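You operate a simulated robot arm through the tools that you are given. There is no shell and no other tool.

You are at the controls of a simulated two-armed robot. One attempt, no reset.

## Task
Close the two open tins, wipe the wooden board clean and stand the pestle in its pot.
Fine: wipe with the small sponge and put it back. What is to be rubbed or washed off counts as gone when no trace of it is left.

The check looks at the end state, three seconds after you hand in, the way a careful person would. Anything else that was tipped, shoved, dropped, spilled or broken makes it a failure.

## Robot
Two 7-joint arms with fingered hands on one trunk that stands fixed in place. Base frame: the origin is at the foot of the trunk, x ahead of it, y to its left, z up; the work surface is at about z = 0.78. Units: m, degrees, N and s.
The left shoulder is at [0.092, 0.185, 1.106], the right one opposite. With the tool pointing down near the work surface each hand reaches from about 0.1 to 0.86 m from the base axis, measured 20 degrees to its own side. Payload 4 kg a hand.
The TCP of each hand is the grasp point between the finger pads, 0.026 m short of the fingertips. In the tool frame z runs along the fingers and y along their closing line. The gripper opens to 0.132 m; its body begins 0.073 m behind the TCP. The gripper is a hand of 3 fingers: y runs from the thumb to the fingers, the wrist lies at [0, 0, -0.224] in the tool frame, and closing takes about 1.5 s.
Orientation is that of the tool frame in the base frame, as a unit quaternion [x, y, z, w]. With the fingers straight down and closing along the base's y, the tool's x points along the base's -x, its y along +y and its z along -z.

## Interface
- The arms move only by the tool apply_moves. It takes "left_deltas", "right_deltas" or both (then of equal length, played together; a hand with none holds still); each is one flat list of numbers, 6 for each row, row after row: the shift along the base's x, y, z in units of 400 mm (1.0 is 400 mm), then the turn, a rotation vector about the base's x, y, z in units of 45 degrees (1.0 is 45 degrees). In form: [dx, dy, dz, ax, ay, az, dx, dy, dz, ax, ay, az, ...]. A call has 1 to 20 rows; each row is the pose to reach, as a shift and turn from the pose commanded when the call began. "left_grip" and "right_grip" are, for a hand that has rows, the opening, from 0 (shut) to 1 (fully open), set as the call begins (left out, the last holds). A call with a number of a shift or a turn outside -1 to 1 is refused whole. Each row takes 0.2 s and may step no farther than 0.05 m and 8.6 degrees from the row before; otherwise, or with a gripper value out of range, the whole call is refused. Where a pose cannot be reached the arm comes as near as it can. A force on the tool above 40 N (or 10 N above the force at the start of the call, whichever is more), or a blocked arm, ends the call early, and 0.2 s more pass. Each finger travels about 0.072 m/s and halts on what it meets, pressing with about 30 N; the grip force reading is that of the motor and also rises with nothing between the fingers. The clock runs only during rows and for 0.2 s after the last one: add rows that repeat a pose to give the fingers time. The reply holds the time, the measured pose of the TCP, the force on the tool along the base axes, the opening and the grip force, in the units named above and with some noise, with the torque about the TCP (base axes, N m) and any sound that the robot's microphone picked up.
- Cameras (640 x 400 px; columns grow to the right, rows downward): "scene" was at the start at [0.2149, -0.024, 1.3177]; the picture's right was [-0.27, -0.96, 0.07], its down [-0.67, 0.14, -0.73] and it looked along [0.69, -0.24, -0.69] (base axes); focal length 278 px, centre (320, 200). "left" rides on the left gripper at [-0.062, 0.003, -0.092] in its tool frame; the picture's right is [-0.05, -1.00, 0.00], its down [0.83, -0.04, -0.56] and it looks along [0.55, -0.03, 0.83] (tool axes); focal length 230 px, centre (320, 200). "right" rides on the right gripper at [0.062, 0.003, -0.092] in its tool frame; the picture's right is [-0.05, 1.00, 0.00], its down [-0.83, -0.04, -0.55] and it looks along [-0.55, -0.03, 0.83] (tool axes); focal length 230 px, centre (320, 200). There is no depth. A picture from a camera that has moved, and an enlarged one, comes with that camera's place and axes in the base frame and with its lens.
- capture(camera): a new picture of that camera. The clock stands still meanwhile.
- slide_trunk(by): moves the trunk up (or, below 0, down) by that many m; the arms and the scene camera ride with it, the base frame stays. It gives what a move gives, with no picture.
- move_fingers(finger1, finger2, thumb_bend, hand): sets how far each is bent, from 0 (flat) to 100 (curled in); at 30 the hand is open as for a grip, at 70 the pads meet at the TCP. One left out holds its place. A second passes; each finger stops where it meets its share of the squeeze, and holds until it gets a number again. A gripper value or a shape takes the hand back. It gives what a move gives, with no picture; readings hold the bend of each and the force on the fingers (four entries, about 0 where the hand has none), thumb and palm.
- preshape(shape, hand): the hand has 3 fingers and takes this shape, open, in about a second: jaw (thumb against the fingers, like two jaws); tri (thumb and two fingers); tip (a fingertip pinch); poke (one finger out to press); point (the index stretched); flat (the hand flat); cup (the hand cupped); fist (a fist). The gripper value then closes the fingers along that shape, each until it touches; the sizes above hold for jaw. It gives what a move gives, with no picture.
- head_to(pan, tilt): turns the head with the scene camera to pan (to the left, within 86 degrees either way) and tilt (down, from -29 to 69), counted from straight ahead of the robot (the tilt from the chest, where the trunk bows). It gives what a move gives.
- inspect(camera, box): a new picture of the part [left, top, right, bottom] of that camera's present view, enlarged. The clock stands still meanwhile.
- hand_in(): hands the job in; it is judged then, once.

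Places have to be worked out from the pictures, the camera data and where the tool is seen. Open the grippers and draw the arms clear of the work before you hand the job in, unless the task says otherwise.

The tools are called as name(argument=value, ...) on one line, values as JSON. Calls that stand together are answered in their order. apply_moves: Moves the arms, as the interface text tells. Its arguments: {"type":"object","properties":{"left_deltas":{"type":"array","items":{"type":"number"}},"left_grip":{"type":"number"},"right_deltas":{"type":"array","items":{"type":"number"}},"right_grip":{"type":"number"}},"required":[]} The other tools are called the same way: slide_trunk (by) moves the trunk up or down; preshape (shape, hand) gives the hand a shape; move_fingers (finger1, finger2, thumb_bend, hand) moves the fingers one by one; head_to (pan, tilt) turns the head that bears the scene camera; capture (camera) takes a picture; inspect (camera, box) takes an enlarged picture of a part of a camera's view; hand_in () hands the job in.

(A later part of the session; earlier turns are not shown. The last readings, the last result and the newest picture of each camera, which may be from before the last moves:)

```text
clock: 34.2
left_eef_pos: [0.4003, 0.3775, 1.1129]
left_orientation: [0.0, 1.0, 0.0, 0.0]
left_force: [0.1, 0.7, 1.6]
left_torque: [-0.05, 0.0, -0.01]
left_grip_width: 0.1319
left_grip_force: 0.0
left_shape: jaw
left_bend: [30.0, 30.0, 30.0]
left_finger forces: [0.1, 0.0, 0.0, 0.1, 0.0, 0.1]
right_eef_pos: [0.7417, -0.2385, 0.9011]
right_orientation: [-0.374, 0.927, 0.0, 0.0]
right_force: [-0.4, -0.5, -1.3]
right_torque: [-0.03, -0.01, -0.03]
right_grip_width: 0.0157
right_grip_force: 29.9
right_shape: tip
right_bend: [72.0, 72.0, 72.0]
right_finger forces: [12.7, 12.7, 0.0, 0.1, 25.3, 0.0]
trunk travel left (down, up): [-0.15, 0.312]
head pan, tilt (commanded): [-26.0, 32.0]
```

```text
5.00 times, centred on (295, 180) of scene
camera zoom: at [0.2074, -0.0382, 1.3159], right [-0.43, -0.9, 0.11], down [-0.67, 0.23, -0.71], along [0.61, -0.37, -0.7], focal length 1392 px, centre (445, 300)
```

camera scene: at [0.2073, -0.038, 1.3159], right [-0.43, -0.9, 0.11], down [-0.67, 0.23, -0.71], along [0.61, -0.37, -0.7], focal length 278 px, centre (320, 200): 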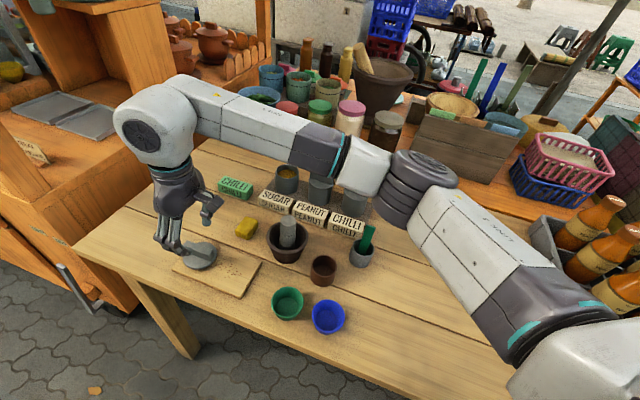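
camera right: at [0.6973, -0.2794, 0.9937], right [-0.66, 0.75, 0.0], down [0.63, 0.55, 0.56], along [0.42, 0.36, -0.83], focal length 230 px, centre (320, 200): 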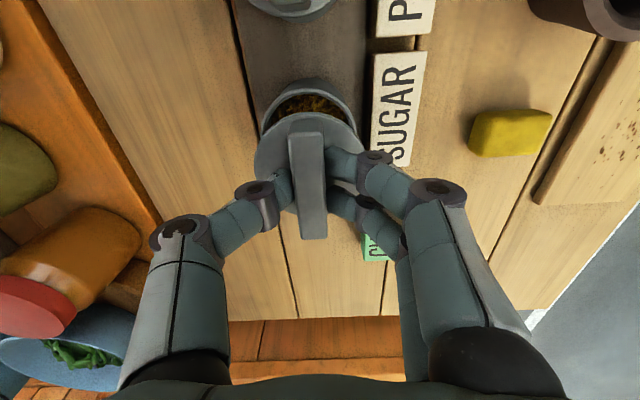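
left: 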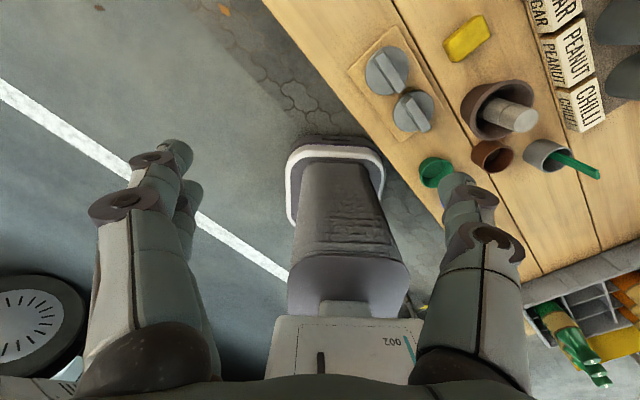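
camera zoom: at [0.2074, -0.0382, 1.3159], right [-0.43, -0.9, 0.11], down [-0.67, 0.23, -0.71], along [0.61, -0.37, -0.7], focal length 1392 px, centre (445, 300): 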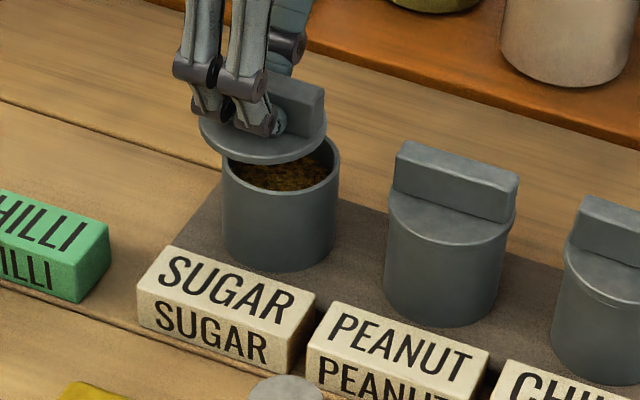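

The lid is off by about 1 cm toward the far side. I zoom in on the right-hand camera view to measure the offset.

inspect(camera="right", box=[230, 60, 390, 200])

inspect(camera="scene", box=[270, 155, 320, 200])

```text
2.86 times, centred on (310, 130) of right
camera zoom: at [0.6973, -0.2794, 0.9937], right [-0.66, 0.75, 0.0], down [0.63, 0.55, 0.56], along [0.42, 0.36, -0.83], focal length 657 px, centre (349, 400)
```

zoom: 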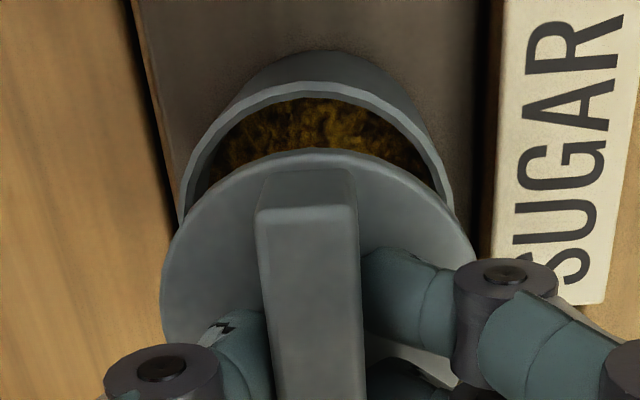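

```text
8.89 times, centred on (295, 178) of scene
camera zoom: at [0.2074, -0.0382, 1.3159], right [-0.43, -0.9, 0.11], down [-0.67, 0.23, -0.71], along [0.61, -0.37, -0.7], focal length 2474 px, centre (542, 400)
```

zoom: 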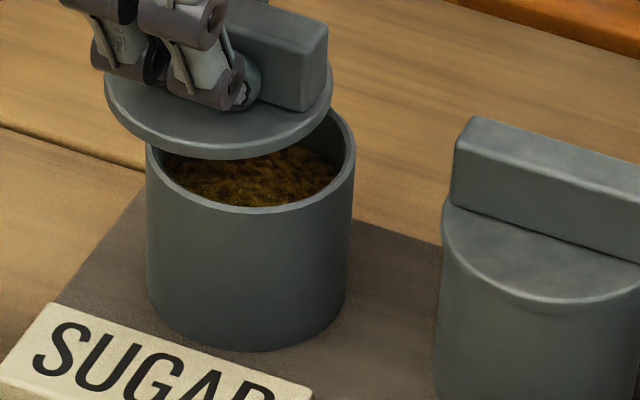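

The tin's centre is about 9 mm nearer the robot along the row than assumed, i.e. near [0.739, -0.250]. I shift the lid accordingly and lower slightly, then check again.

apply_moves(right_deltas=[-0.0148, -0.0178, 0, 0, 0, 0, -0.0148, -0.0178, -0.015, 0, 0, 0, -0.0148, -0.0178, -0.015, 0, 0, 0])

inspect(camera="right", box=[230, 60, 390, 200])

inspect(camera="scene", box=[270, 155, 320, 200])

```text
clock: 35.0
left_eef_pos: [0.4001, 0.3776, 1.1122]
left_orientation: [0.0, 1.0, 0.0, 0.0]
left_force: [-0.3, -0.4, -0.3]
left_torque: [-0.01, 0.04, 0.01]
left_grip_width: 0.1319
left_grip_force: 0.2
left_shape: jaw
left_bend: [30.0, 30.0, 30.0]
left_finger forces: [0.1, 0.0, 0.1, 0.1, 0.1, 0.0]
right_eef_pos: [0.7379, -0.2458, 0.8959]
right_orientation: [-0.374, 0.928, 0.0, 0.0]
right_force: [-1.0, -0.2, 0.4]
right_torque: [-0.02, 0.02, -0.03]
right_grip_width: 0.0155
right_grip_force: 30.3
right_shape: tip
right_bend: [72.0, 72.0, 72.0]
right_finger forces: [12.7, 12.7, 0.0, 0.1, 25.5, 0.1]
trunk travel left (down, up): [-0.15, 0.312]
head pan, tilt (commanded): [-26.0, 32.0]
```

```text
2.86 times, centred on (310, 130) of right
camera zoom: at [0.6919, -0.2859, 0.9874], right [-0.66, 0.75, 0.0], down [0.63, 0.55, 0.55], along [0.42, 0.36, -0.83], focal length 657 px, centre (349, 400)
```

zoom: 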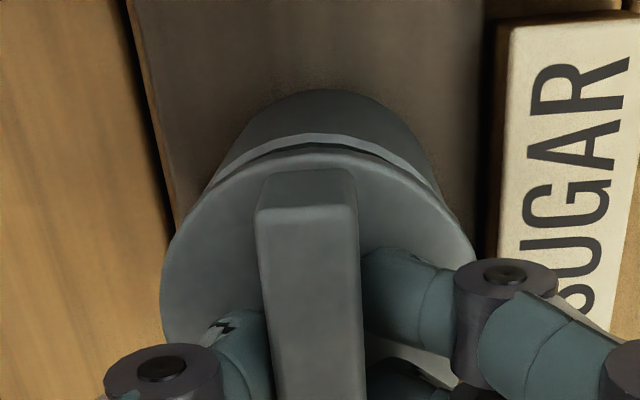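

```text
8.89 times, centred on (295, 178) of scene
camera zoom: at [0.2075, -0.0384, 1.3158], right [-0.43, -0.9, 0.11], down [-0.67, 0.23, -0.71], along [0.61, -0.37, -0.7], focal length 2474 px, centre (542, 400)
```

zoom: 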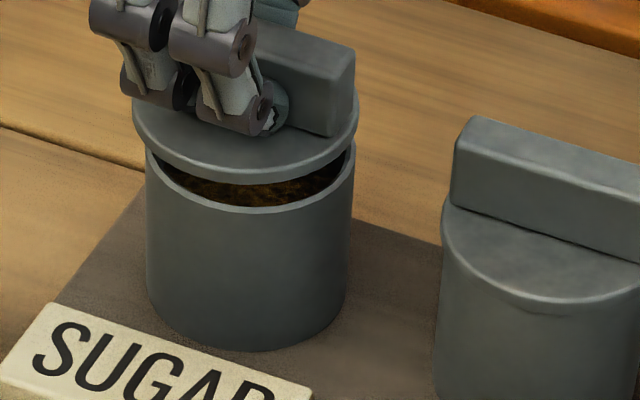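

Now nearly centred; a further millimetre toward the robot and down to just above contact.

apply_moves(right_deltas=[-0.0022, -0.002, -0.01, 0, 0, 0, -0.0022, -0.002, -0.02, 0, 0, 0, -0.0022, -0.002, -0.02, 0, 0, 0])

inspect(camera="scene", box=[270, 155, 320, 200])

inspect(camera="right", box=[230, 60, 390, 200])

```text
clock: 35.8
left_eef_pos: [0.3998, 0.3786, 1.1129]
left_orientation: [0.001, 1.0, 0.0, 0.0]
left_force: [-0.7, 0.7, 0.1]
left_torque: [0.0, -0.03, 0.01]
left_grip_width: 0.132
left_grip_force: 0.0
left_shape: jaw
left_bend: [30.0, 30.0, 30.0]
left_finger forces: [0.0, 0.0, 0.1, 0.1, 0.0, 0.0]
right_eef_pos: [0.735, -0.2447, 0.8887]
right_orientation: [-0.374, 0.927, 0.0, 0.0]
right_force: [-1.1, -0.2, -0.6]
right_torque: [0.05, 0.02, 0.02]
right_grip_width: 0.0155
right_grip_force: 29.7
right_shape: tip
right_bend: [72.0, 72.0, 72.0]
right_finger forces: [12.6, 12.7, 0.1, 0.1, 25.5, 0.0]
trunk travel left (down, up): [-0.15, 0.312]
head pan, tilt (commanded): [-26.0, 32.0]
```

```text
8.89 times, centred on (295, 178) of scene
camera zoom: at [0.2076, -0.0382, 1.3158], right [-0.43, -0.9, 0.11], down [-0.67, 0.23, -0.71], along [0.61, -0.37, -0.7], focal length 2474 px, centre (542, 400)
```

zoom: 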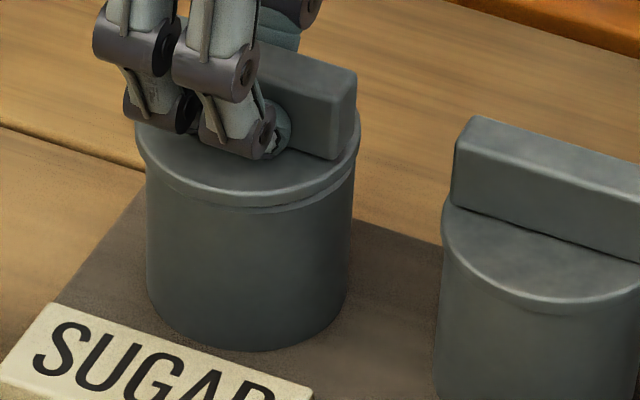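

```text
2.86 times, centred on (310, 130) of right
camera zoom: at [0.6904, -0.286, 0.9802], right [-0.66, 0.75, 0.0], down [0.63, 0.55, 0.55], along [0.42, 0.36, -0.83], focal length 657 px, centre (349, 400)
```

zoom: 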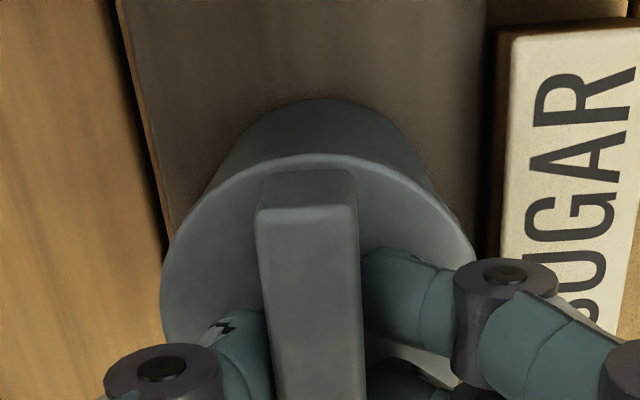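

Well centred now, about 2–3 mm above the rim. I lower further in 2 mm steps.

apply_moves(right_deltas=[0, 0, -0.005, 0, 0, 0, 0, 0, -0.01, 0, 0, 0, 0, 0, -0.01, 0, 0, 0])

inspect(camera="scene", box=[270, 155, 320, 200])

```text
clock: 36.6
left_eef_pos: [0.4001, 0.3789, 1.1126]
left_orientation: [0.001, 1.0, 0.0, 0.0]
left_force: [0.4, -1.1, -0.2]
left_torque: [-0.02, 0.04, -0.03]
left_grip_width: 0.1317
left_grip_force: 0.1
left_shape: jaw
left_bend: [30.0, 30.0, 30.0]
left_finger forces: [0.1, 0.0, 0.1, 0.0, 0.0, 0.0]
right_eef_pos: [0.7354, -0.246, 0.8852]
right_orientation: [-0.374, 0.928, -0.001, 0.0]
right_force: [1.9, -3.4, 5.2]
right_torque: [-0.03, -0.02, -0.03]
right_grip_width: 0.0155
right_grip_force: 30.1
right_shape: tip
right_bend: [72.0, 72.0, 72.0]
right_finger forces: [12.6, 13.2, 0.0, 0.1, 29.3, 0.0]
trunk travel left (down, up): [-0.15, 0.312]
head pan, tilt (commanded): [-26.0, 32.0]
```

```text
8.89 times, centred on (295, 178) of scene
camera zoom: at [0.2071, -0.0385, 1.316], right [-0.43, -0.9, 0.11], down [-0.67, 0.23, -0.71], along [0.61, -0.37, -0.7], focal length 2474 px, centre (542, 400)
```

zoom: 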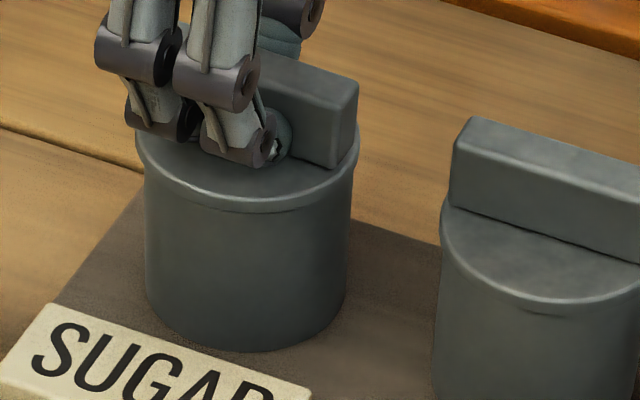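

First contact with a sideways push like before. I yield 1.5 mm the same way and press slightly.

apply_moves(right_deltas=[0.0028, -0.003, 0, 0, 0, 0, 0.0028, -0.003, -0.004, 0, 0, 0, 0.0028, -0.003, -0.004, 0, 0, 0])

inspect(camera="scene", box=[270, 155, 320, 200])

inspect(camera="right", box=[230, 60, 390, 200])

```text
clock: 37.4
left_eef_pos: [0.3994, 0.3783, 1.1132]
left_orientation: [0.0, 1.0, 0.0, 0.001]
left_force: [0.3, -0.9, 0.6]
left_torque: [0.01, 0.01, 0.0]
left_grip_width: 0.132
left_grip_force: 0.0
left_shape: jaw
left_bend: [30.0, 30.0, 30.0]
left_finger forces: [0.0, 0.0, 0.0, 0.0, 0.0, 0.1]
right_eef_pos: [0.7359, -0.2464, 0.8842]
right_orientation: [-0.374, 0.927, 0.0, 0.001]
right_force: [-2.5, -2.1, 11.9]
right_torque: [-0.02, 0.01, -0.03]
right_grip_width: 0.0157
right_grip_force: 30.3
right_shape: tip
right_bend: [72.0, 72.0, 72.0]
right_finger forces: [13.9, 14.6, 0.1, 0.0, 28.5, 0.0]
trunk travel left (down, up): [-0.15, 0.312]
head pan, tilt (commanded): [-26.0, 32.0]
```

```text
8.89 times, centred on (295, 178) of scene
camera zoom: at [0.2057, -0.038, 1.3163], right [-0.43, -0.9, 0.11], down [-0.67, 0.23, -0.71], along [0.61, -0.37, -0.7], focal length 2474 px, centre (542, 400)
```

zoom: 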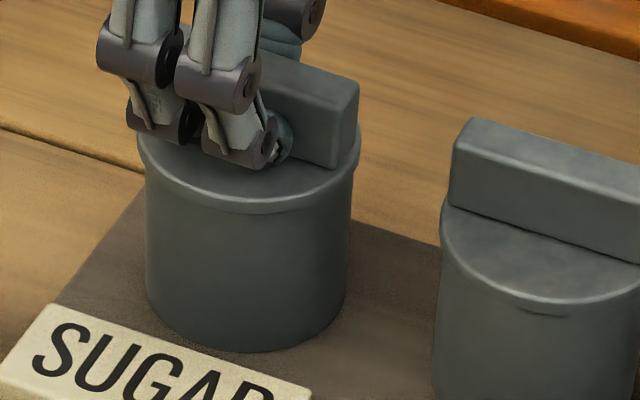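

```text
2.86 times, centred on (310, 130) of right
camera zoom: at [0.6904, -0.2872, 0.976], right [-0.66, 0.75, 0.0], down [0.63, 0.55, 0.56], along [0.42, 0.36, -0.83], focal length 657 px, centre (349, 400)
```

zoom: 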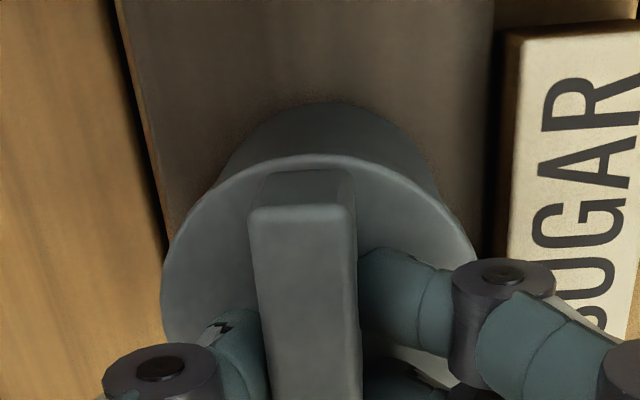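

The lid sits like on the peanut tin (same height as at the chilli tin). I relax the push and open the fingers.

apply_moves(right_deltas=[0, 0, 0.0065, 0, 0, 0])

apply_moves(right_deltas=[0, 0, 0, 0, 0, 0, 0, 0, 0, 0, 0, 0, 0, 0, 0, 0, 0, 0, 0, 0, 0, 0, 0, 0], right_grip=0.4)

apply_moves(right_deltas=[0, 0, 0.03, 0, 0, 0, 0, 0, 0.08, 0, 0, 0, 0, 0, 0.16, 0, 0, 0, 0, 0, 0.24, 0, 0, 0, 0, 0, 0.3, 0, 0, 0])

inspect(camera="scene", box=[210, 140, 390, 290])

capture(camera="right")

```text
clock: 37.8
left_eef_pos: [0.3991, 0.3782, 1.1118]
left_orientation: [0.0, 1.0, 0.0, 0.0]
left_force: [-0.3, -0.1, 1.0]
left_torque: [-0.03, 0.0, -0.01]
left_grip_width: 0.132
left_grip_force: 0.0
left_shape: jaw
left_bend: [30.0, 30.0, 30.0]
left_finger forces: [0.0, 0.1, 0.1, 0.0, 0.0, 0.0]
right_eef_pos: [0.7359, -0.2468, 0.8837]
right_orientation: [-0.374, 0.927, 0.001, -0.001]
right_force: [-3.5, -0.4, 4.0]
right_torque: [0.0, 0.12, 0.03]
right_grip_width: 0.0154
right_grip_force: 30.1
right_shape: tip
right_bend: [72.0, 72.0, 72.0]
right_finger forces: [14.0, 14.8, 0.0, 0.1, 26.7, 0.0]
trunk travel left (down, up): [-0.15, 0.312]
head pan, tilt (commanded): [-26.0, 32.0]
```

```text
clock: 38.8
left_eef_pos: [0.4008, 0.3791, 1.1119]
left_orientation: [0.0, 1.0, 0.0, -0.001]
left_force: [0.6, 1.2, -0.5]
left_torque: [-0.01, 0.01, 0.0]
left_grip_width: 0.1319
left_grip_force: 0.1
left_shape: jaw
left_bend: [30.0, 30.0, 30.0]
left_finger forces: [0.0, 0.0, 0.0, 0.0, 0.0, 0.0]
right_eef_pos: [0.7367, -0.2456, 0.885]
right_orientation: [-0.375, 0.927, 0.001, 0.0]
right_force: [0.7, -0.1, -0.5]
right_torque: [0.0, -0.01, 0.01]
right_grip_width: 0.0522
right_grip_force: 0.0
right_shape: tip
right_bend: [73.0, 73.0, 70.0]
right_finger forces: [0.0, 0.0, 0.0, 0.0, 0.0, 0.1]
trunk travel left (down, up): [-0.15, 0.312]
head pan, tilt (commanded): [-26.0, 32.0]
```

```text
clock: 40.0
left_eef_pos: [0.4006, 0.3775, 1.1127]
left_orientation: [0.0, 1.0, 0.0, 0.0]
left_force: [-0.1, 0.1, 0.9]
left_torque: [0.0, -0.03, 0.0]
left_grip_width: 0.132
left_grip_force: 0.1
left_shape: jaw
left_bend: [30.0, 30.0, 30.0]
left_finger forces: [0.0, 0.0, 0.0, 0.0, 0.1, 0.0]
right_eef_pos: [0.7351, -0.2468, 1.006]
right_orientation: [-0.374, 0.927, 0.001, 0.0]
right_force: [0.3, -0.3, 0.7]
right_torque: [-0.01, 0.01, -0.03]
right_grip_width: 0.0521
right_grip_force: 0.0
right_shape: tip
right_bend: [73.0, 73.0, 70.0]
right_finger forces: [0.0, 0.1, 0.1, 0.0, 0.1, 0.0]
trunk travel left (down, up): [-0.15, 0.312]
head pan, tilt (commanded): [-26.0, 32.0]
```

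```text
2.67 times, centred on (300, 215) of scene
camera zoom: at [0.2073, -0.0379, 1.3159], right [-0.43, -0.9, 0.11], down [-0.67, 0.23, -0.71], along [0.61, -0.37, -0.7], focal length 742 px, centre (373, 160)
```

zoom: 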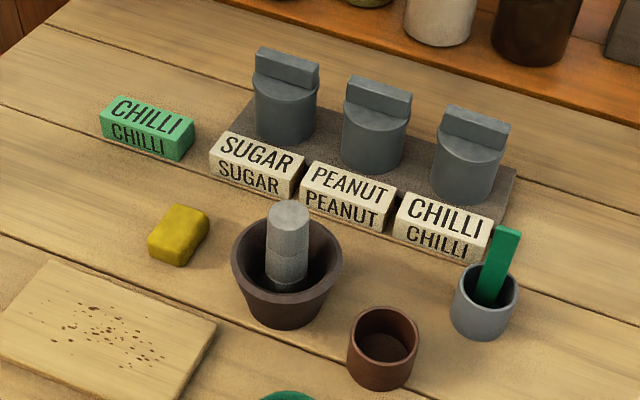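

```text
taken
camera right: at [0.6907, -0.2876, 1.0974], right [-0.66, 0.75, 0.0], down [0.63, 0.55, 0.55], along [0.42, 0.36, -0.83], focal length 230 px, centre (320, 200)
```

right: 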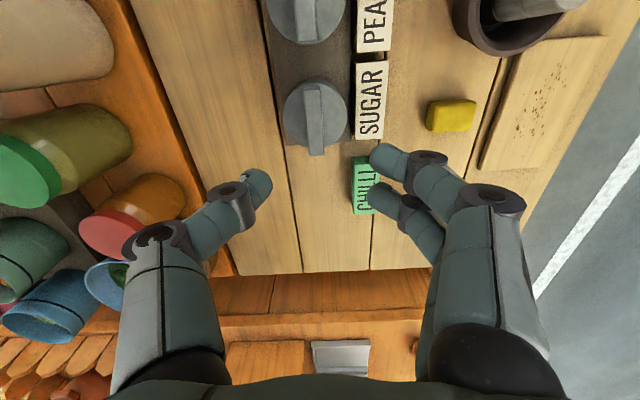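

All three tins are closed now, and the crumb stain on the board is uncovered. Next comes the pestle: I give the right hand the jaw shape and move it above the mortar for a close look.

preshape(hand="right", shape="jaw")

apply_moves(right_deltas=[-0.08, 0.028, -0.01, 0, 0, 0, -0.16, 0.056, -0.02, 0, 0, 0, -0.24, 0.085, -0.03, 0, 0, 0, -0.32, 0.114, -0.05, 0, 0, 0, -0.4, 0.142, -0.07, 0, 0, 0, -0.4725, 0.17, -0.09, 0, 0, 0, -0.4725, 0.17, -0.09, 0, 0, 0], right_grip=0.6)

capture(camera="right")

inspect(camera="scene", box=[240, 150, 400, 290])

```text
clock: 40.9
left_eef_pos: [0.3992, 0.3782, 1.1129]
left_orientation: [0.001, 1.0, 0.0, 0.0]
left_force: [0.3, 0.1, 0.2]
left_torque: [-0.02, 0.03, -0.01]
left_grip_width: 0.1319
left_grip_force: 0.1
left_shape: jaw
left_bend: [30.0, 30.0, 30.0]
left_finger forces: [0.0, 0.1, 0.0, 0.0, 0.1, 0.1]
right_eef_pos: [0.7363, -0.2469, 1.0057]
right_orientation: [-0.374, 0.927, 0.0, 0.001]
right_force: [-0.2, -0.1, 0.4]
right_torque: [0.02, 0.03, 0.0]
right_grip_width: 0.1317
right_grip_force: 0.0
right_shape: jaw
right_bend: [30.0, 30.0, 30.0]
right_finger forces: [0.0, 0.0, 0.0, 0.0, 0.0, 0.0]
trunk travel left (down, up): [-0.15, 0.312]
head pan, tilt (commanded): [-26.0, 32.0]
```

```text
clock: 42.5
left_eef_pos: [0.4011, 0.3774, 1.1126]
left_orientation: [0.0, 1.0, 0.0, 0.0]
left_force: [-0.7, -0.4, 0.4]
left_torque: [0.04, -0.01, -0.01]
left_grip_width: 0.1319
left_grip_force: 0.0
left_shape: jaw
left_bend: [30.0, 30.0, 30.0]
left_finger forces: [0.0, 0.0, 0.1, 0.1, 0.0, 0.1]
right_eef_pos: [0.548, -0.1796, 0.967]
right_orientation: [-0.375, 0.927, 0.0, 0.001]
right_force: [-0.5, -0.9, -0.9]
right_torque: [0.04, -0.01, -0.05]
right_grip_width: 0.0797
right_grip_force: 0.0
right_shape: jaw
right_bend: [71.0, 71.0, 71.0]
right_finger forces: [0.0, 0.1, 0.0, 0.0, 0.0, 0.0]
trunk travel left (down, up): [-0.15, 0.312]
head pan, tilt (commanded): [-26.0, 32.0]
```

```text
taken
camera right: at [0.5037, -0.2204, 1.0604], right [-0.66, 0.75, 0.0], down [0.63, 0.55, 0.55], along [0.42, 0.36, -0.83], focal length 230 px, centre (320, 200)
```

right: 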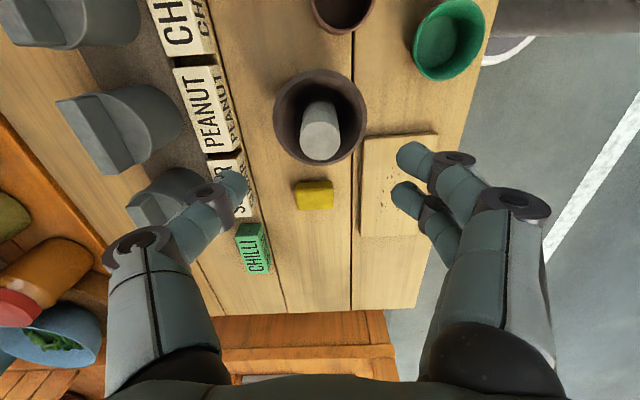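

```text
2.86 times, centred on (320, 220) of scene
camera zoom: at [0.2078, -0.0383, 1.3158], right [-0.43, -0.9, 0.11], down [-0.67, 0.23, -0.7], along [0.61, -0.37, -0.7], focal length 795 px, centre (320, 143)
```

zoom: 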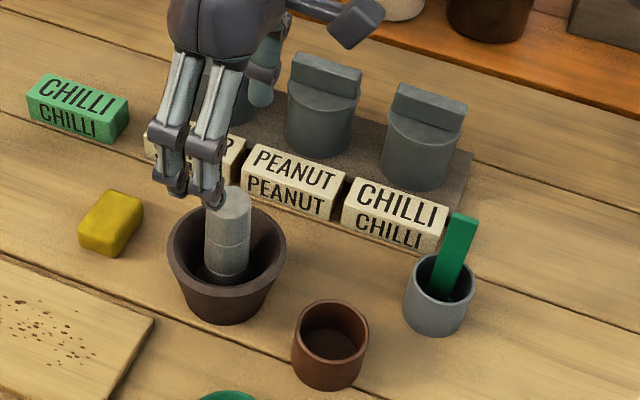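

I zoom in on the mortar and pestle to locate the pestle's axis, and on the brown pot.

inspect(camera="right", box=[260, 50, 380, 180])

inspect(camera="right", box=[280, 150, 440, 260])

```text
3.08 times, centred on (320, 115) of right
camera zoom: at [0.5037, -0.2204, 1.0604], right [-0.66, 0.75, 0.0], down [0.63, 0.55, 0.55], along [0.42, 0.36, -0.83], focal length 708 px, centre (320, 462)
```

zoom: 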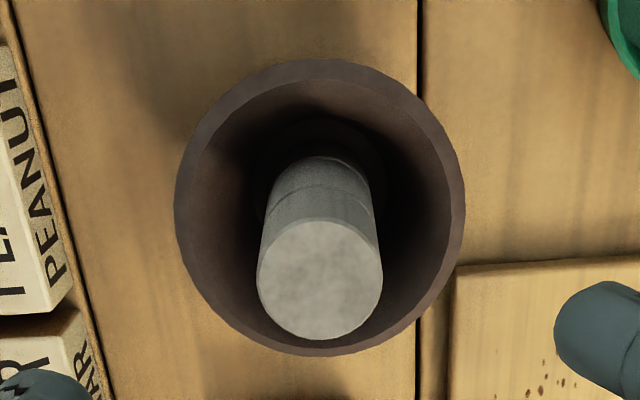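

```text
3.64 times, centred on (360, 205) of right
camera zoom: at [0.5037, -0.2204, 1.0604], right [-0.66, 0.75, 0.0], down [0.63, 0.55, 0.55], along [0.42, 0.36, -0.83], focal length 837 px, centre (174, 182)
```

zoom: 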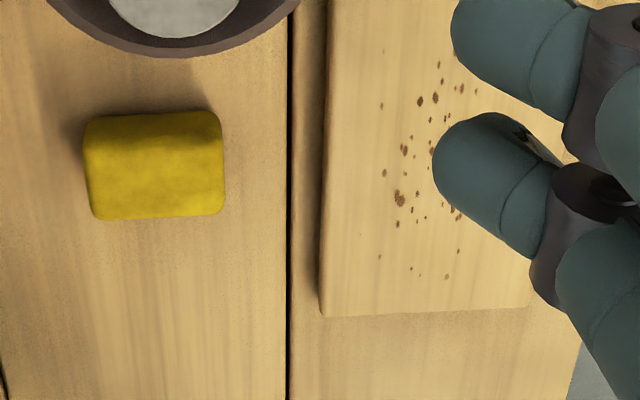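

The pestle stands upright at the mortar's centre, right below the TCP, top near z 0.885. I descend so that the tips stay just above the mortar's rim (TCP z 0.872), then check.

apply_moves(right_deltas=[-0.0045, -0.006, -0.08, 0, 0, 0, -0.0045, -0.006, -0.16, 0, 0, 0, -0.0045, -0.006, -0.22, 0, 0, 0, -0.0045, -0.006, -0.2375, 0, 0, 0, -0.0045, -0.006, -0.2375, 0, 0, 0])

capture(camera="right")

inspect(camera="scene", box=[240, 190, 340, 270])

```text
clock: 43.7
left_eef_pos: [0.4009, 0.3774, 1.1121]
left_orientation: [0.0, 1.0, 0.0, 0.0]
left_force: [0.2, 0.0, 0.6]
left_torque: [0.04, -0.02, -0.02]
left_grip_width: 0.132
left_grip_force: 0.1
left_shape: jaw
left_bend: [30.0, 30.0, 30.0]
left_finger forces: [0.0, 0.1, 0.0, 0.0, 0.0, 0.0]
right_eef_pos: [0.5468, -0.1822, 0.8746]
right_orientation: [-0.374, 0.927, 0.0, 0.0]
right_force: [-0.6, 0.1, 0.6]
right_torque: [0.02, 0.0, 0.01]
right_grip_width: 0.0798
right_grip_force: 0.0
right_shape: jaw
right_bend: [71.0, 71.0, 71.0]
right_finger forces: [0.0, 0.1, 0.0, 0.0, 0.0, 0.0]
trunk travel left (down, up): [-0.15, 0.312]
head pan, tilt (commanded): [-26.0, 32.0]
```

```text
taken
camera right: at [0.5016, -0.2232, 0.9659], right [-0.66, 0.75, 0.0], down [0.63, 0.55, 0.56], along [0.42, 0.36, -0.83], focal length 230 px, centre (320, 200)
```

right: 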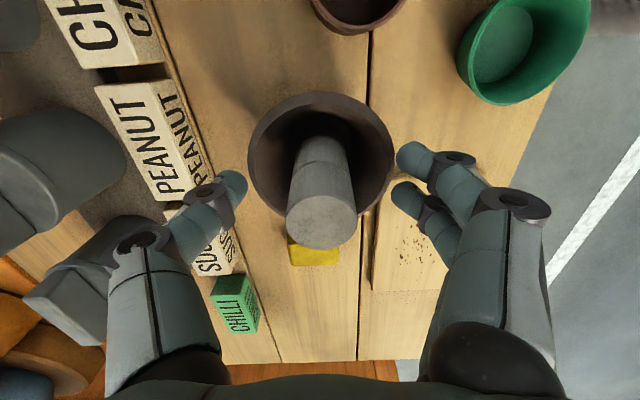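

```text
5.00 times, centred on (290, 230) of scene
camera zoom: at [0.2075, -0.0382, 1.3158], right [-0.43, -0.9, 0.11], down [-0.67, 0.23, -0.71], along [0.61, -0.37, -0.7], focal length 1392 px, centre (470, 50)
```

zoom: 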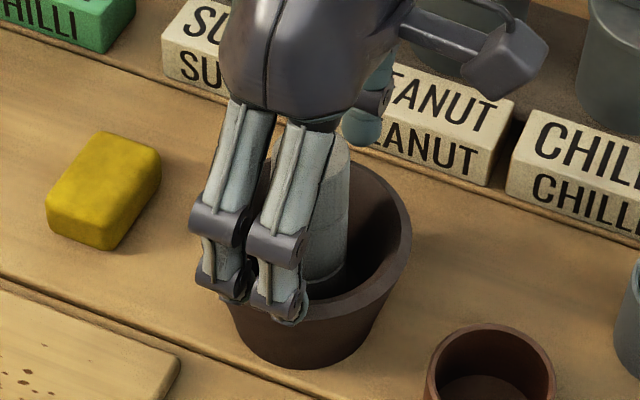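

The tips look close to the rim level, so I raise by 5 mm, then close on the pestle's upper part.

apply_moves(right_deltas=[0, 0, 0.012, 0, 0, 0])

apply_moves(right_deltas=[0, 0, 0, 0, 0, 0, 0, 0, 0, 0, 0, 0, 0, 0, 0, 0, 0, 0, 0, 0, 0, 0, 0, 0, 0, 0, 0, 0, 0, 0], right_grip=0.0)

capture(camera="right")

inspect(camera="scene", box=[240, 190, 340, 270])

```text
clock: 44.1
left_eef_pos: [0.4001, 0.3773, 1.1133]
left_orientation: [0.0, 1.0, 0.0, 0.0]
left_force: [0.3, -0.1, 0.5]
left_torque: [0.03, 0.0, 0.0]
left_grip_width: 0.1318
left_grip_force: 0.0
left_shape: jaw
left_bend: [30.0, 30.0, 30.0]
left_finger forces: [0.0, 0.1, 0.0, 0.0, 0.1, 0.1]
right_eef_pos: [0.546, -0.1821, 0.8797]
right_orientation: [-0.374, 0.928, 0.0, -0.001]
right_force: [-0.1, 0.4, 0.0]
right_torque: [0.0, -0.01, 0.0]
right_grip_width: 0.0797
right_grip_force: 0.0
right_shape: jaw
right_bend: [71.0, 71.0, 71.0]
right_finger forces: [0.1, 0.0, 0.0, 0.0, 0.0, 0.0]
trunk travel left (down, up): [-0.15, 0.312]
head pan, tilt (commanded): [-26.0, 32.0]
```

```text
clock: 45.3
left_eef_pos: [0.4013, 0.3782, 1.1131]
left_orientation: [0.0, 1.0, 0.0, 0.001]
left_force: [-0.6, 0.3, 0.3]
left_torque: [-0.02, 0.01, 0.0]
left_grip_width: 0.1319
left_grip_force: 0.0
left_shape: jaw
left_bend: [30.0, 30.0, 30.0]
left_finger forces: [0.0, 0.1, 0.0, 0.0, 0.1, 0.0]
right_eef_pos: [0.5457, -0.1818, 0.8787]
right_orientation: [-0.374, 0.927, 0.0, -0.001]
right_force: [0.0, -0.3, 0.1]
right_torque: [0.03, -0.01, -0.03]
right_grip_width: 0.0231
right_grip_force: 30.1
right_shape: jaw
right_bend: [73.0, 73.0, 70.0]
right_finger forces: [11.6, 14.3, 0.0, 0.0, 26.1, 0.0]
trunk travel left (down, up): [-0.15, 0.312]
head pan, tilt (commanded): [-26.0, 32.0]
```

```text
taken
camera right: at [0.5017, -0.2228, 0.9712], right [-0.66, 0.75, 0.0], down [0.63, 0.55, 0.55], along [0.42, 0.36, -0.83], focal length 230 px, centre (320, 200)
```

right: 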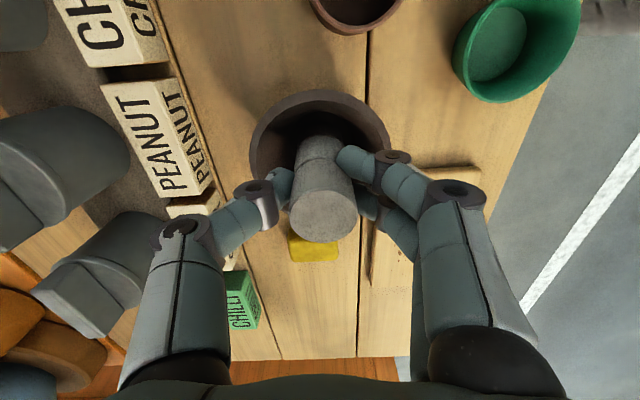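

```text
5.00 times, centred on (290, 230) of scene
camera zoom: at [0.2076, -0.0383, 1.3158], right [-0.43, -0.9, 0.11], down [-0.67, 0.23, -0.71], along [0.61, -0.37, -0.7], focal length 1392 px, centre (470, 50)
```

zoom: 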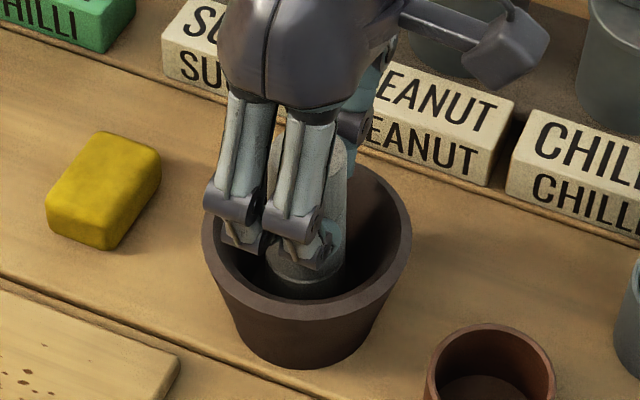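

The pestle is held by thumb and two fingers. I lift it straight up 9 cm.

apply_moves(right_deltas=[0, 0, 0.02, 0, 0, 0, 0, 0, 0.05, 0, 0, 0, 0, 0, 0.09, 0, 0, 0, 0, 0, 0.14, 0, 0, 0, 0, 0, 0.19, 0, 0, 0, 0, 0, 0.23, 0, 0, 0])

inspect(camera="scene", box=[240, 170, 400, 300])

capture(camera="right")

```text
clock: 46.7
left_eef_pos: [0.4007, 0.3784, 1.1128]
left_orientation: [0.0, 1.0, 0.0, 0.0]
left_force: [0.2, -0.1, 0.3]
left_torque: [-0.01, -0.02, -0.02]
left_grip_width: 0.1321
left_grip_force: 0.0
left_shape: jaw
left_bend: [30.0, 30.0, 30.0]
left_finger forces: [0.0, 0.1, 0.0, 0.0, 0.0, 0.0]
right_eef_pos: [0.5445, -0.1816, 0.9708]
right_orientation: [-0.375, 0.927, 0.0, 0.0]
right_force: [0.0, -0.5, -0.2]
right_torque: [0.02, 0.01, 0.01]
right_grip_width: 0.0229
right_grip_force: 30.4
right_shape: jaw
right_bend: [73.0, 73.0, 70.0]
right_finger forces: [12.0, 14.4, 0.0, 0.1, 26.1, 0.0]
trunk travel left (down, up): [-0.15, 0.312]
head pan, tilt (commanded): [-26.0, 32.0]
```

```text
3.08 times, centred on (320, 235) of scene
camera zoom: at [0.2074, -0.0381, 1.3158], right [-0.43, -0.9, 0.11], down [-0.67, 0.23, -0.71], along [0.61, -0.37, -0.7], focal length 857 px, centre (320, 92)
```

zoom: 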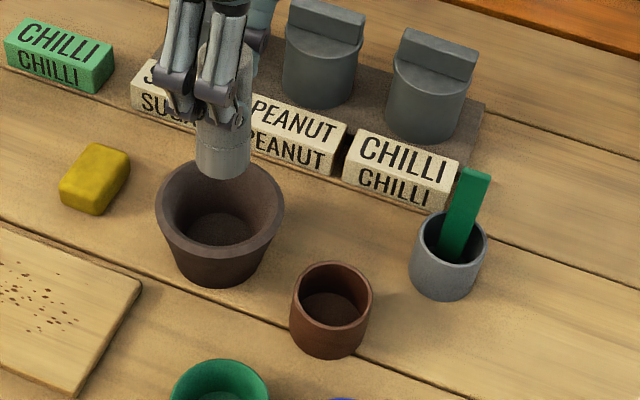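

```text
taken
camera right: at [0.4998, -0.2228, 1.063], right [-0.66, 0.75, 0.0], down [0.63, 0.55, 0.55], along [0.42, 0.36, -0.83], focal length 230 px, centre (320, 200)
```

right: 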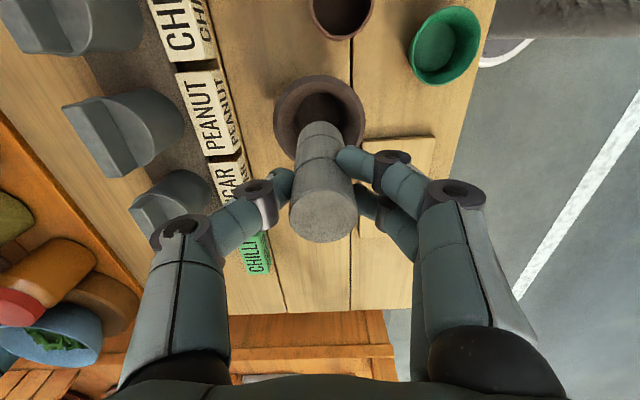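

Pestle lifted clear, its bottom about 9 cm below the TCP. I measure its axis relative to the hand in a zoom.

inspect(camera="right", box=[260, 70, 400, 250])

inspect(camera="scene", box=[300, 240, 350, 290])

```text
2.22 times, centred on (330, 160) of right
camera zoom: at [0.4998, -0.2228, 1.063], right [-0.66, 0.75, 0.0], down [0.63, 0.55, 0.55], along [0.42, 0.36, -0.83], focal length 511 px, centre (298, 289)
```

zoom: 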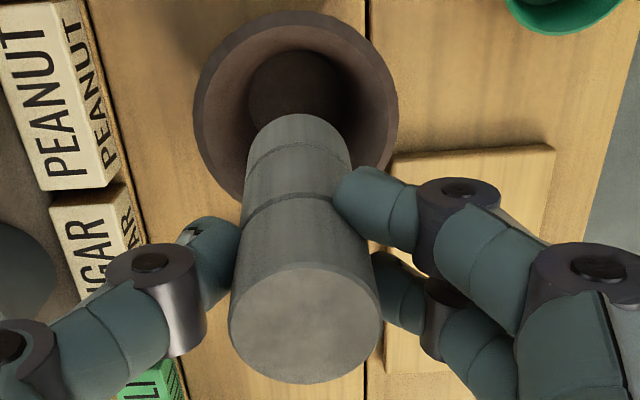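

```text
8.00 times, centred on (325, 265) of scene
camera zoom: at [0.2074, -0.0381, 1.3158], right [-0.43, -0.9, 0.11], down [-0.67, 0.23, -0.71], along [0.61, -0.37, -0.7], focal length 2227 px, centre (280, -320)
```

zoom: 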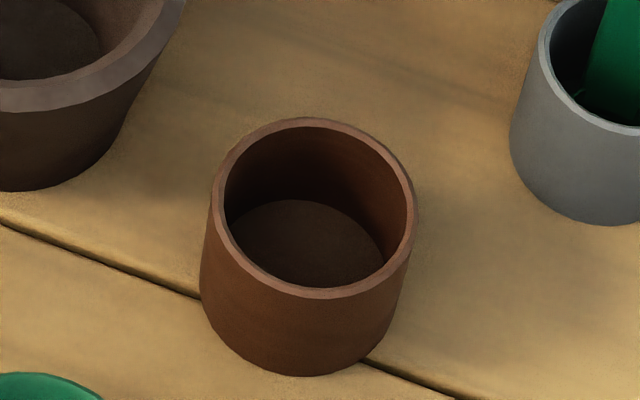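

The pestle axis is within 3 mm of the TCP and vertical; the brown pot (rim ≈52 mm outer, ≈46 mm inner, z ≈0.82) is near [0.460, -0.226]. I move over it and stop with the pestle's end about 2 cm above the rim.

apply_moves(right_deltas=[-0.072, -0.039, 0, 0, 0, 0, -0.144, -0.078, 0, 0, 0, 0, -0.216, -0.116, 0, 0, 0, 0, -0.216, -0.116, -0.05, 0, 0, 0, -0.216, -0.116, -0.09, 0, 0, 0, -0.216, -0.116, -0.09, 0, 0, 0])

inspect(camera="scene", box=[280, 200, 380, 290])

inspect(camera="right", box=[260, 70, 400, 250])

```text
clock: 48.1
left_eef_pos: [0.4004, 0.3779, 1.1128]
left_orientation: [0.0, 1.0, 0.0, 0.0]
left_force: [0.3, -0.9, 0.1]
left_torque: [0.0, 0.02, 0.03]
left_grip_width: 0.1317
left_grip_force: 0.1
left_shape: jaw
left_bend: [30.0, 30.0, 30.0]
left_finger forces: [0.0, 0.0, 0.1, 0.0, 0.1, 0.0]
right_eef_pos: [0.459, -0.2267, 0.9337]
right_orientation: [-0.375, 0.927, 0.0, -0.001]
right_force: [0.5, 0.2, -1.0]
right_torque: [0.03, 0.01, 0.02]
right_grip_width: 0.0229
right_grip_force: 29.7
right_shape: jaw
right_bend: [73.0, 73.0, 70.0]
right_finger forces: [12.1, 14.5, 0.0, 0.1, 26.0, 0.0]
trunk travel left (down, up): [-0.15, 0.312]
head pan, tilt (commanded): [-26.0, 32.0]
```

```text
4.44 times, centred on (330, 245) of scene
camera zoom: at [0.2075, -0.0381, 1.3159], right [-0.43, -0.9, 0.11], down [-0.67, 0.23, -0.71], along [0.61, -0.37, -0.7], focal length 1237 px, centre (276, 0)
```

zoom: 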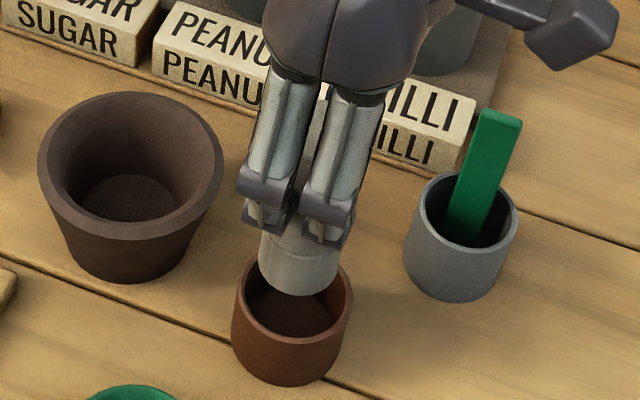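

```text
2.22 times, centred on (330, 160) of right
camera zoom: at [0.4137, -0.2681, 1.0269], right [-0.66, 0.75, 0.0], down [0.63, 0.55, 0.55], along [0.42, 0.36, -0.83], focal length 511 px, centre (298, 289)
```

zoom: 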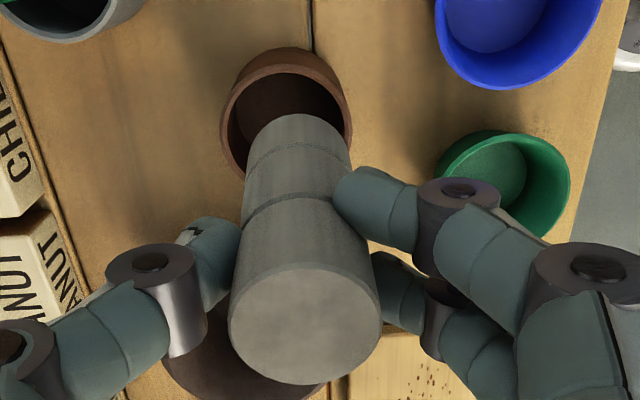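

Both views suggest that the pestle sits about 4–5 mm too far toward the fingers' side. I shift it and lower so that its end is level with the rim, then check.

apply_moves(right_deltas=[0.005, -0.0105, 0, 0, 0, 0, 0.005, -0.0105, -0.02, 0, 0, 0, 0.005, -0.0105, -0.04, 0, 0, 0, 0.005, -0.0105, -0.04, 0, 0, 0])

inspect(camera="scene", box=[290, 220, 370, 290])

inspect(camera="right", box=[260, 70, 380, 170])

```text
clock: 49.1
left_eef_pos: [0.4007, 0.3777, 1.1124]
left_orientation: [0.0, 1.0, 0.001, 0.0]
left_force: [-0.1, -1.3, 0.1]
left_torque: [-0.04, -0.03, 0.02]
left_grip_width: 0.132
left_grip_force: 0.1
left_shape: jaw
left_bend: [30.0, 30.0, 30.0]
left_finger forces: [0.1, 0.0, 0.0, 0.1, 0.0, 0.1]
right_eef_pos: [0.4618, -0.2317, 0.9186]
right_orientation: [-0.375, 0.927, 0.0, 0.0]
right_force: [-0.1, 0.1, -1.1]
right_torque: [0.03, 0.0, -0.04]
right_grip_width: 0.0228
right_grip_force: 30.5
right_shape: jaw
right_bend: [73.0, 73.0, 70.0]
right_finger forces: [12.1, 14.5, 0.1, 0.0, 26.0, 0.0]
trunk travel left (down, up): [-0.15, 0.312]
head pan, tilt (commanded): [-26.0, 32.0]
```

```text
5.71 times, centred on (330, 255) of scene
camera zoom: at [0.2075, -0.0382, 1.3158], right [-0.43, -0.9, 0.11], down [-0.67, 0.23, -0.71], along [0.61, -0.37, -0.7], focal length 1591 px, centre (263, -114)
```

zoom: 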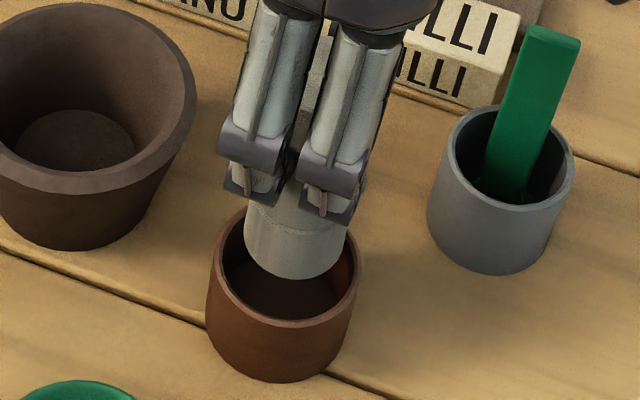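

```text
4.00 times, centred on (320, 120) of right
camera zoom: at [0.4165, -0.2725, 1.0113], right [-0.66, 0.75, 0.0], down [0.63, 0.55, 0.56], along [0.42, 0.36, -0.83], focal length 920 px, centre (320, 520)
```

zoom: 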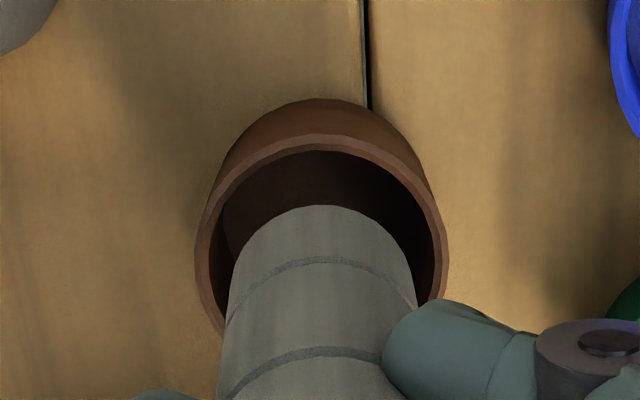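

Pestle and pot are now concentric to within about 2 mm. I lower the pestle into the pot to just above its floor.

apply_moves(right_deltas=[0, 0, -0.03, 0, 0, 0, 0, 0, -0.06, 0, 0, 0, 0, 0, -0.09, 0, 0, 0, 0, 0, -0.112, 0, 0, 0, 0, 0, -0.112, 0, 0, 0])

inspect(camera="scene", box=[290, 220, 370, 290])

inspect(camera="right", box=[260, 70, 380, 170])

```text
clock: 50.3
left_eef_pos: [0.4003, 0.3784, 1.1119]
left_orientation: [-0.001, 1.0, 0.001, 0.0]
left_force: [-0.1, 0.9, -0.2]
left_torque: [-0.03, -0.01, 0.0]
left_grip_width: 0.1318
left_grip_force: 0.1
left_shape: jaw
left_bend: [30.0, 30.0, 30.0]
left_finger forces: [0.0, 0.0, 0.0, 0.0, 0.0, 0.1]
right_eef_pos: [0.4607, -0.2324, 0.8755]
right_orientation: [-0.375, 0.927, 0.0, 0.0]
right_force: [-0.1, 0.1, -0.6]
right_torque: [0.0, -0.02, 0.01]
right_grip_width: 0.023
right_grip_force: 30.1
right_shape: jaw
right_bend: [73.0, 73.0, 70.0]
right_finger forces: [12.3, 14.5, 0.0, 0.0, 26.0, 0.1]
trunk travel left (down, up): [-0.15, 0.312]
head pan, tilt (commanded): [-26.0, 32.0]
```

```text
5.71 times, centred on (330, 255) of scene
camera zoom: at [0.2075, -0.0382, 1.3158], right [-0.43, -0.9, 0.11], down [-0.67, 0.23, -0.71], along [0.61, -0.37, -0.7], focal length 1591 px, centre (263, -114)
```

zoom: 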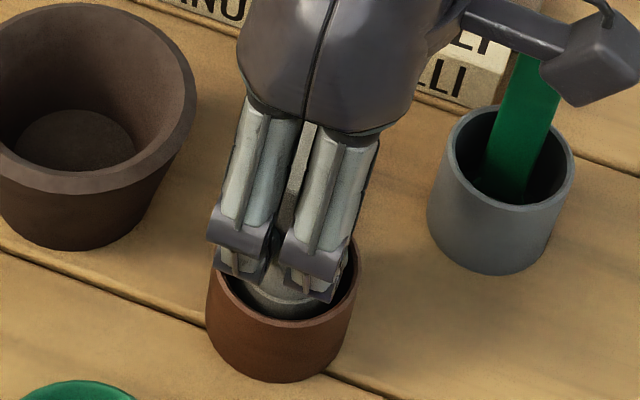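

```text
4.00 times, centred on (320, 120) of right
camera zoom: at [0.4162, -0.273, 0.9669], right [-0.66, 0.75, 0.0], down [0.63, 0.55, 0.55], along [0.42, 0.36, -0.83], focal length 920 px, centre (320, 520)
```

zoom: 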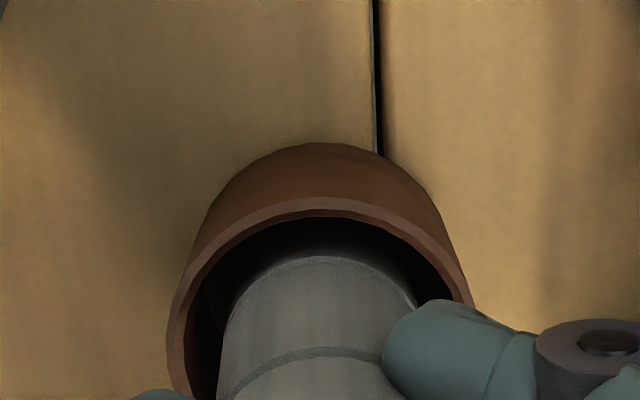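

No contact yet; the pestle is inside the pot. I lower further in small steps until it touches the floor.

apply_moves(right_deltas=[0, 0, -0.005, 0, 0, 0, 0, 0, -0.01, 0, 0, 0, 0, 0, -0.015, 0, 0, 0])

```text
clock: 51.1
left_eef_pos: [0.4008, 0.378, 1.1127]
left_orientation: [0.0, 1.0, 0.0, 0.0]
left_force: [-0.2, -0.2, -1.2]
left_torque: [0.02, 0.01, -0.02]
left_grip_width: 0.1319
left_grip_force: 0.0
left_shape: jaw
left_bend: [30.0, 30.0, 30.0]
left_finger forces: [0.1, 0.1, 0.1, 0.1, 0.1, 0.0]
right_eef_pos: [0.4618, -0.2324, 0.8683]
right_orientation: [-0.374, 0.927, 0.0, 0.0]
right_force: [0.2, -0.1, -0.5]
right_torque: [-0.03, 0.01, 0.01]
right_grip_width: 0.0227
right_grip_force: 30.1
right_shape: jaw
right_bend: [73.0, 73.0, 70.0]
right_finger forces: [12.3, 14.5, 0.0, 0.0, 26.1, 0.0]
trunk travel left (down, up): [-0.15, 0.312]
head pan, tilt (commanded): [-26.0, 32.0]
```

Still free at TCP 0.868. I go down another 2–3 mm at a time.

apply_moves(right_deltas=[0, 0, -0.006, 0, 0, 0, 0, 0, -0.006, 0, 0, 0])

inspect(camera="scene", box=[300, 230, 360, 285])

```text
clock: 51.7
left_eef_pos: [0.4005, 0.3769, 1.1123]
left_orientation: [-0.001, 1.0, 0.0, 0.0]
left_force: [0.1, -0.2, -0.7]
left_torque: [-0.02, -0.02, -0.01]
left_grip_width: 0.1318
left_grip_force: 0.0
left_shape: jaw
left_bend: [30.0, 30.0, 30.0]
left_finger forces: [0.0, 0.0, 0.0, 0.0, 0.1, 0.0]
right_eef_pos: [0.4617, -0.2315, 0.8667]
right_orientation: [-0.375, 0.927, 0.0, 0.001]
right_force: [-0.3, -2.8, 8.9]
right_torque: [-0.06, -0.03, -0.01]
right_grip_width: 0.023
right_grip_force: 30.0
right_shape: jaw
right_bend: [73.0, 73.0, 70.0]
right_finger forces: [13.5, 15.2, 0.0, 0.0, 29.5, 0.0]
trunk travel left (down, up): [-0.15, 0.312]
head pan, tilt (commanded): [-26.0, 32.0]
```

```text
7.27 times, centred on (330, 258) of scene
camera zoom: at [0.2068, -0.0383, 1.3161], right [-0.43, -0.9, 0.11], down [-0.67, 0.23, -0.71], along [0.61, -0.37, -0.7], focal length 2025 px, centre (247, -218)
```

zoom: 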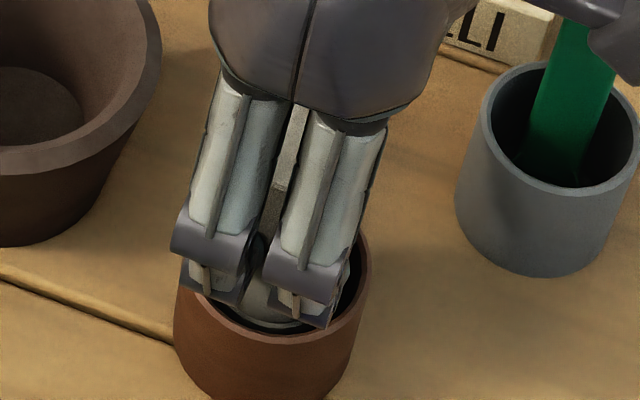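

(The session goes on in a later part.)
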